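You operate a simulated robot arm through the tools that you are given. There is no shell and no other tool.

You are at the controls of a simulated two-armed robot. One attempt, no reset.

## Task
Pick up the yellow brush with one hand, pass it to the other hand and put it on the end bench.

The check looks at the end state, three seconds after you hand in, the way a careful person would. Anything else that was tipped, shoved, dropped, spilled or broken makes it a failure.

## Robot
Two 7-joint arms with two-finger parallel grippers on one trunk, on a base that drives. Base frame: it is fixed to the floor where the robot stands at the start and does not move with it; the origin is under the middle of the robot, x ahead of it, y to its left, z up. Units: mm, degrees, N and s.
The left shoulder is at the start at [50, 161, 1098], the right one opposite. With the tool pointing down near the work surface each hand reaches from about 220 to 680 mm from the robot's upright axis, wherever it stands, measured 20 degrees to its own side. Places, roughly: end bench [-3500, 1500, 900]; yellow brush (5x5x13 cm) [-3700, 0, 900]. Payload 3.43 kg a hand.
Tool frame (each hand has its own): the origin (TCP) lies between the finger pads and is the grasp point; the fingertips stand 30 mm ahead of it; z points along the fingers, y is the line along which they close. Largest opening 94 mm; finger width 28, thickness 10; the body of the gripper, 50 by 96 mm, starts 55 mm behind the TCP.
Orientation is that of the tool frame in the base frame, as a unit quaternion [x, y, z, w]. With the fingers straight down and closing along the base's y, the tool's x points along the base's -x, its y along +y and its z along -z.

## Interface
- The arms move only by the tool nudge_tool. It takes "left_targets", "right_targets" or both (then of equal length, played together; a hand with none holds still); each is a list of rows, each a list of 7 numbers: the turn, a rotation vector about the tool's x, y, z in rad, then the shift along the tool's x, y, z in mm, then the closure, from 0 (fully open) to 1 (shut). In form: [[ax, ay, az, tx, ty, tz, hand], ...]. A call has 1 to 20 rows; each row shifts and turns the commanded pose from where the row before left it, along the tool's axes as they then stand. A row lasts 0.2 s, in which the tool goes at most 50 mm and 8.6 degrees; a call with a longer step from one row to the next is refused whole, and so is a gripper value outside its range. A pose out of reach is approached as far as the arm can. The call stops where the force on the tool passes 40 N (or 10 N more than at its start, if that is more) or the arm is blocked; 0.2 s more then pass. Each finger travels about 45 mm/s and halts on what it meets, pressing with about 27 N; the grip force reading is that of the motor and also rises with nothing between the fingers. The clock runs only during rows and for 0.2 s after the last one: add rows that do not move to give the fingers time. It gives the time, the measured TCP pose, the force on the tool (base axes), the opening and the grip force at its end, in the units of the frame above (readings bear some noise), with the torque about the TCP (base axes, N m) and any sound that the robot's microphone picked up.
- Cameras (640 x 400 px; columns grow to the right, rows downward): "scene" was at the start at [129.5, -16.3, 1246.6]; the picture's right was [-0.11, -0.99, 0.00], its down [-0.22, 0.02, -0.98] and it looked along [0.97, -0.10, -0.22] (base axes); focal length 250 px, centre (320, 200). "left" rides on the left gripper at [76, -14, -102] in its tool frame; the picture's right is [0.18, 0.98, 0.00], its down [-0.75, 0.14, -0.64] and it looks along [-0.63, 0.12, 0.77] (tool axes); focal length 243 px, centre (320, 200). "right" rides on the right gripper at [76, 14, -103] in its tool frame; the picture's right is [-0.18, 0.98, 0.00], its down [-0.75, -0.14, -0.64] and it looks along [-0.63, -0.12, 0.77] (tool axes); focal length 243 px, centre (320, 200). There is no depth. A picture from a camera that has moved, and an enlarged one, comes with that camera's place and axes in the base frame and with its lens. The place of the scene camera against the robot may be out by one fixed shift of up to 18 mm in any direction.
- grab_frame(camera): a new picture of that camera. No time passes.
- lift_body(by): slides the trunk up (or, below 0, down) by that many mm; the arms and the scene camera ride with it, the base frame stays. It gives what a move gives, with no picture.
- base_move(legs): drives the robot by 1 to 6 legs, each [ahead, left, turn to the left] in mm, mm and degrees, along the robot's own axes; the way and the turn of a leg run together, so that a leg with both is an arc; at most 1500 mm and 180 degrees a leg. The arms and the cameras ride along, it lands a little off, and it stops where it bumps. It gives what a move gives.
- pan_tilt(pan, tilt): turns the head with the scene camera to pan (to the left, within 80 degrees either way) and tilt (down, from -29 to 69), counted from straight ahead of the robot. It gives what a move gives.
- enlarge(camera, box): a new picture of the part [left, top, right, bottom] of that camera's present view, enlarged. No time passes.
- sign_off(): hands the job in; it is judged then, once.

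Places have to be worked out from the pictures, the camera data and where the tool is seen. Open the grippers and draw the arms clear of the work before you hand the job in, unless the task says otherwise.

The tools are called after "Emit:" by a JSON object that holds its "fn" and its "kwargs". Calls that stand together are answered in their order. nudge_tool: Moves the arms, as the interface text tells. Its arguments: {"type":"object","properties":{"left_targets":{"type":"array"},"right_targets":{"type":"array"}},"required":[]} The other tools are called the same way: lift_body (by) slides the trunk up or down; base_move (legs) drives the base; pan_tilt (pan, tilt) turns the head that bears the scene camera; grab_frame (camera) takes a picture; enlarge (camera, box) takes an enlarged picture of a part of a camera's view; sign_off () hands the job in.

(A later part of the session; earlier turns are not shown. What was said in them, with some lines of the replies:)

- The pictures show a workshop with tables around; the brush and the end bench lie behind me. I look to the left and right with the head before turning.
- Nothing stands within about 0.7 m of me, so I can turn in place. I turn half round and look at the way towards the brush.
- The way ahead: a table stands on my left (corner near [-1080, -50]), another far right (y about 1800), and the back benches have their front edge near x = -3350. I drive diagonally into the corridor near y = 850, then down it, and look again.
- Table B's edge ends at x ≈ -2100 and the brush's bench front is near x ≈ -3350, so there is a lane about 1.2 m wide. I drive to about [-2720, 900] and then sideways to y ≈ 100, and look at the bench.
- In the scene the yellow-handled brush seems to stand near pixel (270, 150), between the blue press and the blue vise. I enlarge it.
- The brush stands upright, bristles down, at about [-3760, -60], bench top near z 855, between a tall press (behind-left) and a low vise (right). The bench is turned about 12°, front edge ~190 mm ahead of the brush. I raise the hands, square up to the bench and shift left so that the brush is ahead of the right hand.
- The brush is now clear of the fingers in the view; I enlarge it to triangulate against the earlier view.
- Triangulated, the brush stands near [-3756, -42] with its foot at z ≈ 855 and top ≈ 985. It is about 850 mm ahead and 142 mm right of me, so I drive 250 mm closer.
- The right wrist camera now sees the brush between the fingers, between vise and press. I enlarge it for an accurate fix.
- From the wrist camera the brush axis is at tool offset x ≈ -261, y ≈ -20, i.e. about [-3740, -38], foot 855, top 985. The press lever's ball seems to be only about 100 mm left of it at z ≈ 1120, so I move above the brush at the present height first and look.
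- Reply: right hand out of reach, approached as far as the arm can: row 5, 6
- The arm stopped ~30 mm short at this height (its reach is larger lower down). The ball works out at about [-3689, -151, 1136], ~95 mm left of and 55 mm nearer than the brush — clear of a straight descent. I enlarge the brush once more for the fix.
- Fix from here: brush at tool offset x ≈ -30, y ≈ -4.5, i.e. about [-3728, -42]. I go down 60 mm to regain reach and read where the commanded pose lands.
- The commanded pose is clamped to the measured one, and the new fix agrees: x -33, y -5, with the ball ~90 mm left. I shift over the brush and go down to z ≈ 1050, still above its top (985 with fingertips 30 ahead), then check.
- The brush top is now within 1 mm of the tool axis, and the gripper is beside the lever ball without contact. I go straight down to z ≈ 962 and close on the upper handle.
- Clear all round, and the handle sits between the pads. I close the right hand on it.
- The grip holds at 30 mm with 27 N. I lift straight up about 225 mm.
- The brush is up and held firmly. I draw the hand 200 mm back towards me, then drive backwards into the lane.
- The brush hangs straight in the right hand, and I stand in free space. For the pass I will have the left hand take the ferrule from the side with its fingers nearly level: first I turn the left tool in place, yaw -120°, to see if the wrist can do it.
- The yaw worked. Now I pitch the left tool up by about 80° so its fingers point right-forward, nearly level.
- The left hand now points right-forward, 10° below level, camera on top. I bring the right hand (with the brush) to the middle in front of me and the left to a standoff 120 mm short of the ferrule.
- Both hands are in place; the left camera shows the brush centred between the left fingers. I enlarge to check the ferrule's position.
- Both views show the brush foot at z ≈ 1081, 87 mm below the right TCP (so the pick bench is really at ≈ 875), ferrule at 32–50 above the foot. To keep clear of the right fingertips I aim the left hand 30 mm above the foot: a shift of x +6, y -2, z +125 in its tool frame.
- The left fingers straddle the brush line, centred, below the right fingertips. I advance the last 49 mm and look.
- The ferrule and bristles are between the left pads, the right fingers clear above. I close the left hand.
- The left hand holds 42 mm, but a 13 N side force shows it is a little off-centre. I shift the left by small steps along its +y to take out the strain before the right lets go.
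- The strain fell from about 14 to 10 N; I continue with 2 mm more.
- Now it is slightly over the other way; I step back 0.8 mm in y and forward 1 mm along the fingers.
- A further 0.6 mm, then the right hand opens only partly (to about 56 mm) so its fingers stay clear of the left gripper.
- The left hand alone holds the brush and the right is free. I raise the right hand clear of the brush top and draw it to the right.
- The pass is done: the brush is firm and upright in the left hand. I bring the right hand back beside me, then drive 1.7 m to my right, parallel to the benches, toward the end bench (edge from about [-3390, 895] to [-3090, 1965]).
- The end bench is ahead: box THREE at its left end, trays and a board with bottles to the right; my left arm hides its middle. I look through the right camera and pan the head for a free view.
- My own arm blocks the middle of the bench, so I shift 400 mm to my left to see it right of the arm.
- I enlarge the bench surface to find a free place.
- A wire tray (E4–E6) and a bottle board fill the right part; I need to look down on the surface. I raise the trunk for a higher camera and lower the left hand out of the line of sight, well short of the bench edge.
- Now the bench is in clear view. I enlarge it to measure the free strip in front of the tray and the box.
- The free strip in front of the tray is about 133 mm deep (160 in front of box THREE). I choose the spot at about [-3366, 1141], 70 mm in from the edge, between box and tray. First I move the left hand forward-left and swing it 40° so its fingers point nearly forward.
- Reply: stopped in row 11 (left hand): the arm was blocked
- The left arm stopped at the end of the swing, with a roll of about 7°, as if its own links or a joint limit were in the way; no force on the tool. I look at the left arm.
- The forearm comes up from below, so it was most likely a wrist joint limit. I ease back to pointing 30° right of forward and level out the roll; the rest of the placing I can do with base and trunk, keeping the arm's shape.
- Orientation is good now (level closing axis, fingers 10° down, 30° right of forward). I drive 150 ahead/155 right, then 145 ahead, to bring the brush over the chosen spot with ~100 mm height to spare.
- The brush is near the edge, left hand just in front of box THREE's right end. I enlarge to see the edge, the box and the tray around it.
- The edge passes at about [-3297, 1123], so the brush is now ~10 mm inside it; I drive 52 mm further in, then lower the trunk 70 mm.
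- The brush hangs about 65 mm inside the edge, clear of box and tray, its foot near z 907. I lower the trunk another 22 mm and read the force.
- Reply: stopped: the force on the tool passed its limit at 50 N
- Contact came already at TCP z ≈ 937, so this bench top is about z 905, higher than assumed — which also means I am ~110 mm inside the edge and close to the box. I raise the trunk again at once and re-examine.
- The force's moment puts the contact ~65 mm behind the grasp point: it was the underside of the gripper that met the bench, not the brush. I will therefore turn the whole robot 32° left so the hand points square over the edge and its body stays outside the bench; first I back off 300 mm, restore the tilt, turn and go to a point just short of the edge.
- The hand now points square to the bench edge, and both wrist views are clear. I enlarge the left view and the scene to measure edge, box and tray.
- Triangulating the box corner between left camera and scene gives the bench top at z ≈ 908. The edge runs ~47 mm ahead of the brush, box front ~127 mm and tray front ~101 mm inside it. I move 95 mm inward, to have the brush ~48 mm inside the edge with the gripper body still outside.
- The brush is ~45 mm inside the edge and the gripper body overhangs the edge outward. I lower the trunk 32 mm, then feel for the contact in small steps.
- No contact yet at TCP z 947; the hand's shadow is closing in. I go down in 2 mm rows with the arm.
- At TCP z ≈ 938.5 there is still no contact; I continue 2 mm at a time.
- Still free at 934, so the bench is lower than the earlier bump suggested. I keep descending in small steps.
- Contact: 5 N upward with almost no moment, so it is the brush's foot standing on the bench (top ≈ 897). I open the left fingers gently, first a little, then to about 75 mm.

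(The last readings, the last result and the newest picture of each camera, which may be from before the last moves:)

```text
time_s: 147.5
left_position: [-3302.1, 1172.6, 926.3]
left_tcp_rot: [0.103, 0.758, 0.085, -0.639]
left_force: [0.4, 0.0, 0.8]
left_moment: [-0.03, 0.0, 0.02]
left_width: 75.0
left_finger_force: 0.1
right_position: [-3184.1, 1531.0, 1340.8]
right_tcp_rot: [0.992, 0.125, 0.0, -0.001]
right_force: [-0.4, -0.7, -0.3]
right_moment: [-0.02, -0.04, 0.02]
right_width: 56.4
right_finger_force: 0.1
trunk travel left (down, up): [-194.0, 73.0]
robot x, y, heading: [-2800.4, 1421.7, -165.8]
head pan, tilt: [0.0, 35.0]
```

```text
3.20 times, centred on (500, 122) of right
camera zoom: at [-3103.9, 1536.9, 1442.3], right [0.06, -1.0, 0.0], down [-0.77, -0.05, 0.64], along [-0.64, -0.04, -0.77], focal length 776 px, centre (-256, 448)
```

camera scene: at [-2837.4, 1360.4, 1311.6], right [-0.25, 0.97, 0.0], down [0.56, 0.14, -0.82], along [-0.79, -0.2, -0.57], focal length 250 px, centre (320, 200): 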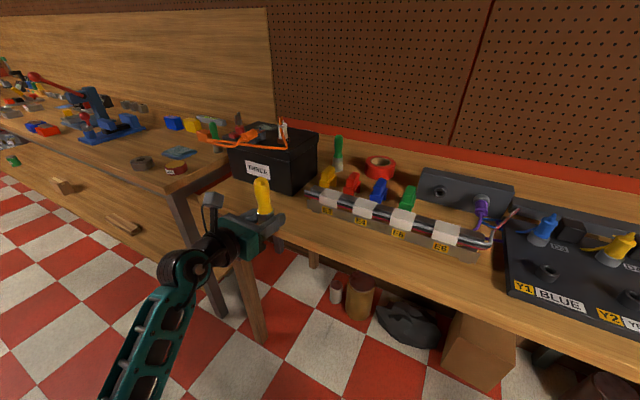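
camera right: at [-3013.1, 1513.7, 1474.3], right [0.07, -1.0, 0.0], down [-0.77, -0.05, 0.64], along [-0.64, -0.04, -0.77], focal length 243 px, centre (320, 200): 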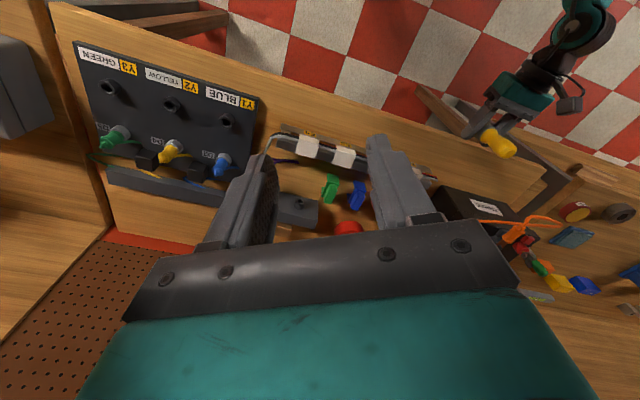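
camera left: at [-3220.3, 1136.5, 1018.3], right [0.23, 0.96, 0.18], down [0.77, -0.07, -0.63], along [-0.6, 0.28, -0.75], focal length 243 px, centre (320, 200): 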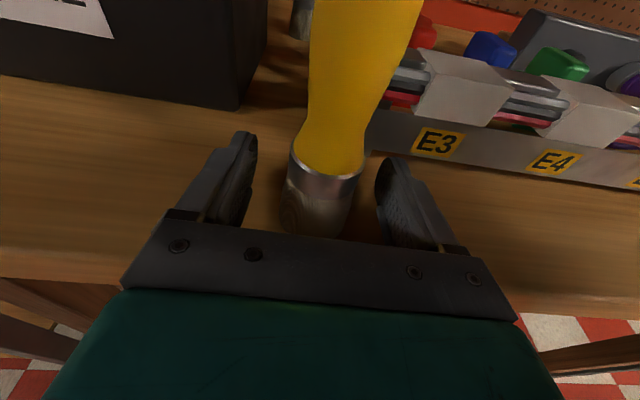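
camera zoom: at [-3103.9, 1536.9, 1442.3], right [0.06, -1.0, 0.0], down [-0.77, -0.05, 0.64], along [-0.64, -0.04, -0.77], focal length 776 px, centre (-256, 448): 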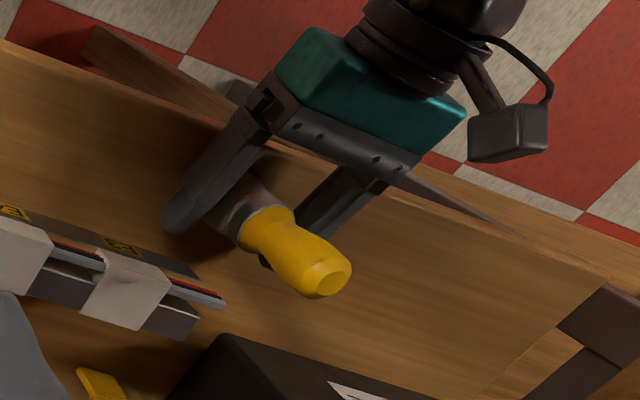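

The brush stands free and upright between the open fingers. I withdraw the left hand straight back along its fingers by 80 mm.

Emit:
{"fn": "nudge_tool", "kwargs": {"left_targets": [[0, 0, 0, 0, 0, -8, 0.2], [0, 0, 0, 0, 0, -12, 0.2], [0, 0, 0, 0, 0, -15, 0.2], [0, 0, 0, 0, 0, -15, 0.2], [0, 0, 0, 0, 0, -15, 0.2], [0, 0, 0, 0, 0, -15, 0.2], [0, 0, 0, 0, 0, 0, 0.2]]}}

Emit:
{"fn": "grab_frame", "kwargs": {"camera": "left"}}

Emit:
{"fn": "enlarge", "kwargs": {"camera": "scene", "box": [170, 150, 370, 275]}}

```text
time_s: 149.1
left_position: [-3226.1, 1150.8, 939.4]
left_tcp_rot: [0.104, 0.757, 0.085, -0.639]
left_force: [0.4, 0.3, -0.2]
left_moment: [-0.01, -0.03, -0.02]
left_width: 75.1
left_finger_force: 0.1
right_position: [-3181.9, 1532.2, 1339.2]
right_tcp_rot: [0.992, 0.124, 0.0, 0.0]
right_force: [0.5, 0.5, 0.0]
right_moment: [-0.01, 0.01, 0.03]
right_width: 56.7
right_finger_force: 0.1
trunk travel left (down, up): [-194.0, 73.0]
robot x, y, heading: [-2800.1, 1422.8, -165.7]
head pan, tilt: [0.0, 35.0]
```

```text
taken
camera left: at [-3143.2, 1113.4, 1032.2], right [0.23, 0.96, 0.18], down [0.77, -0.07, -0.63], along [-0.6, 0.28, -0.75], focal length 243 px, centre (320, 200)
```

left: 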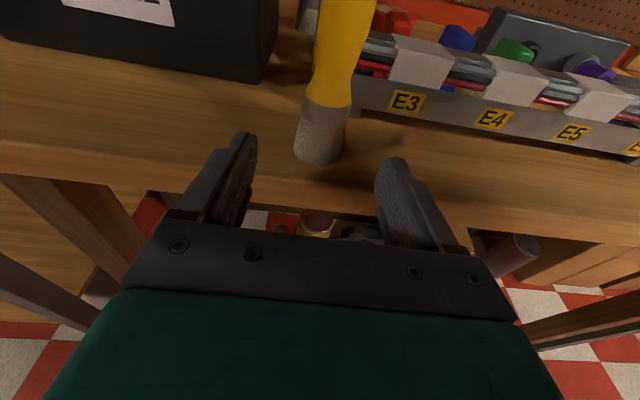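

```text
3.20 times, centred on (270, 212) of scene
camera zoom: at [-2928.7, 1383.3, 1279.6], right [-0.25, 0.97, 0.0], down [0.56, 0.14, -0.82], along [-0.79, -0.2, -0.57], focal length 799 px, centre (480, 160)
```

zoom: 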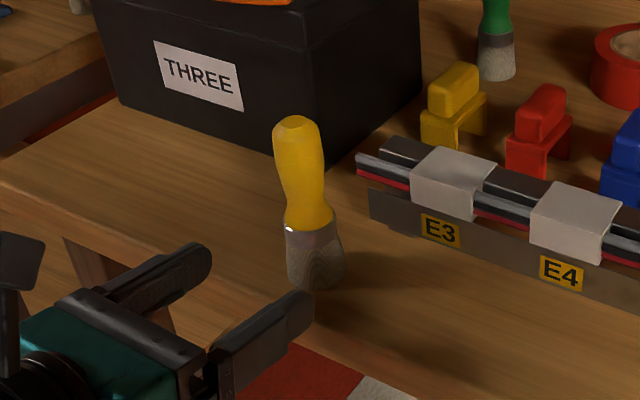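

The brush stands upright on the end bench, untouched things around it. I drive away from the bench along the hand's axis, then open both grippers fully and check.

Emit:
{"fn": "base_move", "kwargs": {"legs": [[-218, 121, 0]]}}

Emit:
{"fn": "nudge_tool", "kwargs": {"left_targets": [[0, 0, 0, 0, 0, 0, 0], [0, 0, 0, 0, 0, 0, 0], [0, 0, 0, 0, 0, 0, 0]], "right_targets": [[0, 0, 0, 0, 0, 0, 0], [0, 0, 0, 0, 0, 0, 0], [0, 0, 0, 0, 0, 0, 0]]}}

Emit:
{"fn": "grab_frame", "kwargs": {"camera": "scene"}}

Emit:
{"fn": "enlarge", "kwargs": {"camera": "scene", "box": [200, 100, 400, 225]}}

```text
time_s: 150.9
left_position: [-2986.1, 1086.4, 939.5]
left_tcp_rot: [0.103, 0.757, 0.085, -0.639]
left_force: [0.4, 0.5, -0.7]
left_moment: [-0.01, -0.02, -0.02]
left_width: 75.1
left_finger_force: 0.1
right_position: [-2945.1, 1467.6, 1340.0]
right_tcp_rot: [0.992, 0.125, -0.001, 0.0]
right_force: [0.0, 0.2, 0.1]
right_moment: [0.02, 0.03, 0.02]
right_width: 56.3
right_finger_force: 0.2
trunk travel left (down, up): [-194.0, 73.0]
robot x, y, heading: [-2563.2, 1354.1, -165.7]
head pan, tilt: [0.0, 35.0]
```

```text
time_s: 151.7
left_position: [-2986.8, 1086.6, 939.5]
left_tcp_rot: [0.103, 0.757, 0.085, -0.639]
left_force: [-0.4, -0.1, -0.1]
left_moment: [0.01, -0.04, 0.01]
left_width: 94.3
left_finger_force: 0.1
right_position: [-2943.9, 1468.0, 1339.9]
right_tcp_rot: [0.992, 0.124, 0.001, -0.001]
right_force: [0.7, -0.4, -0.5]
right_moment: [0.0, 0.02, 0.01]
right_width: 94.0
right_finger_force: 0.0
trunk travel left (down, up): [-194.0, 73.0]
robot x, y, heading: [-2562.8, 1354.5, -165.7]
head pan, tilt: [0.0, 35.0]
```

```text
taken
camera scene: at [-2690.7, 1319.2, 1279.6], right [-0.25, 0.97, 0.0], down [0.56, 0.14, -0.82], along [-0.79, -0.2, -0.57], focal length 250 px, centre (320, 200)
```

scene: 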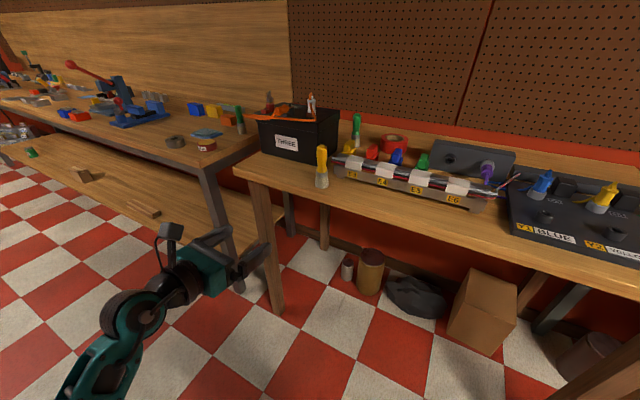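

```text
3.20 times, centred on (300, 162) of scene
camera zoom: at [-2690.7, 1319.2, 1279.6], right [-0.25, 0.97, 0.0], down [0.56, 0.14, -0.82], along [-0.79, -0.2, -0.57], focal length 799 px, centre (384, 320)
```

zoom: 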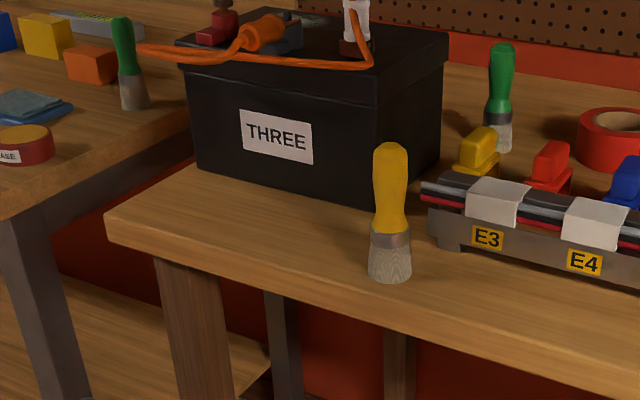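

The brush stands upright on the end bench, box and tray are where they were, both grippers are open and the arms are clear. I hand the job in.

Emit:
{"fn": "sign_off", "kwargs": {}}

```text
The job is handed in.
```

The yellow brush is standing upright on the end bench, and I have handed the job in. I don't have the check's result.

- **Pick and pass:** The right hand picked the brush up by its handle. It then passed the brush to the left hand, which set it down.
- **Where it stands:** It is about 45 mm in from the front edge, in the gap between the box marked THREE and the wire tray. It isn't touching either.
- **Bump:** On my first try at setting it down, the underside of the left gripper pressed on the end bench. The arm stopped at its force limit (about 50 N). I raised it, turned the robot so the gripper body stayed outside the edge, and set the brush down from there.
- **Other objects:** In the last pictures nothing on the end bench had been tipped or moved. I saw no sign of contact with anything on the first bench.
- **Robot:** Both grippers are fully open. The robot has backed away from the bench and the arms are clear of it.
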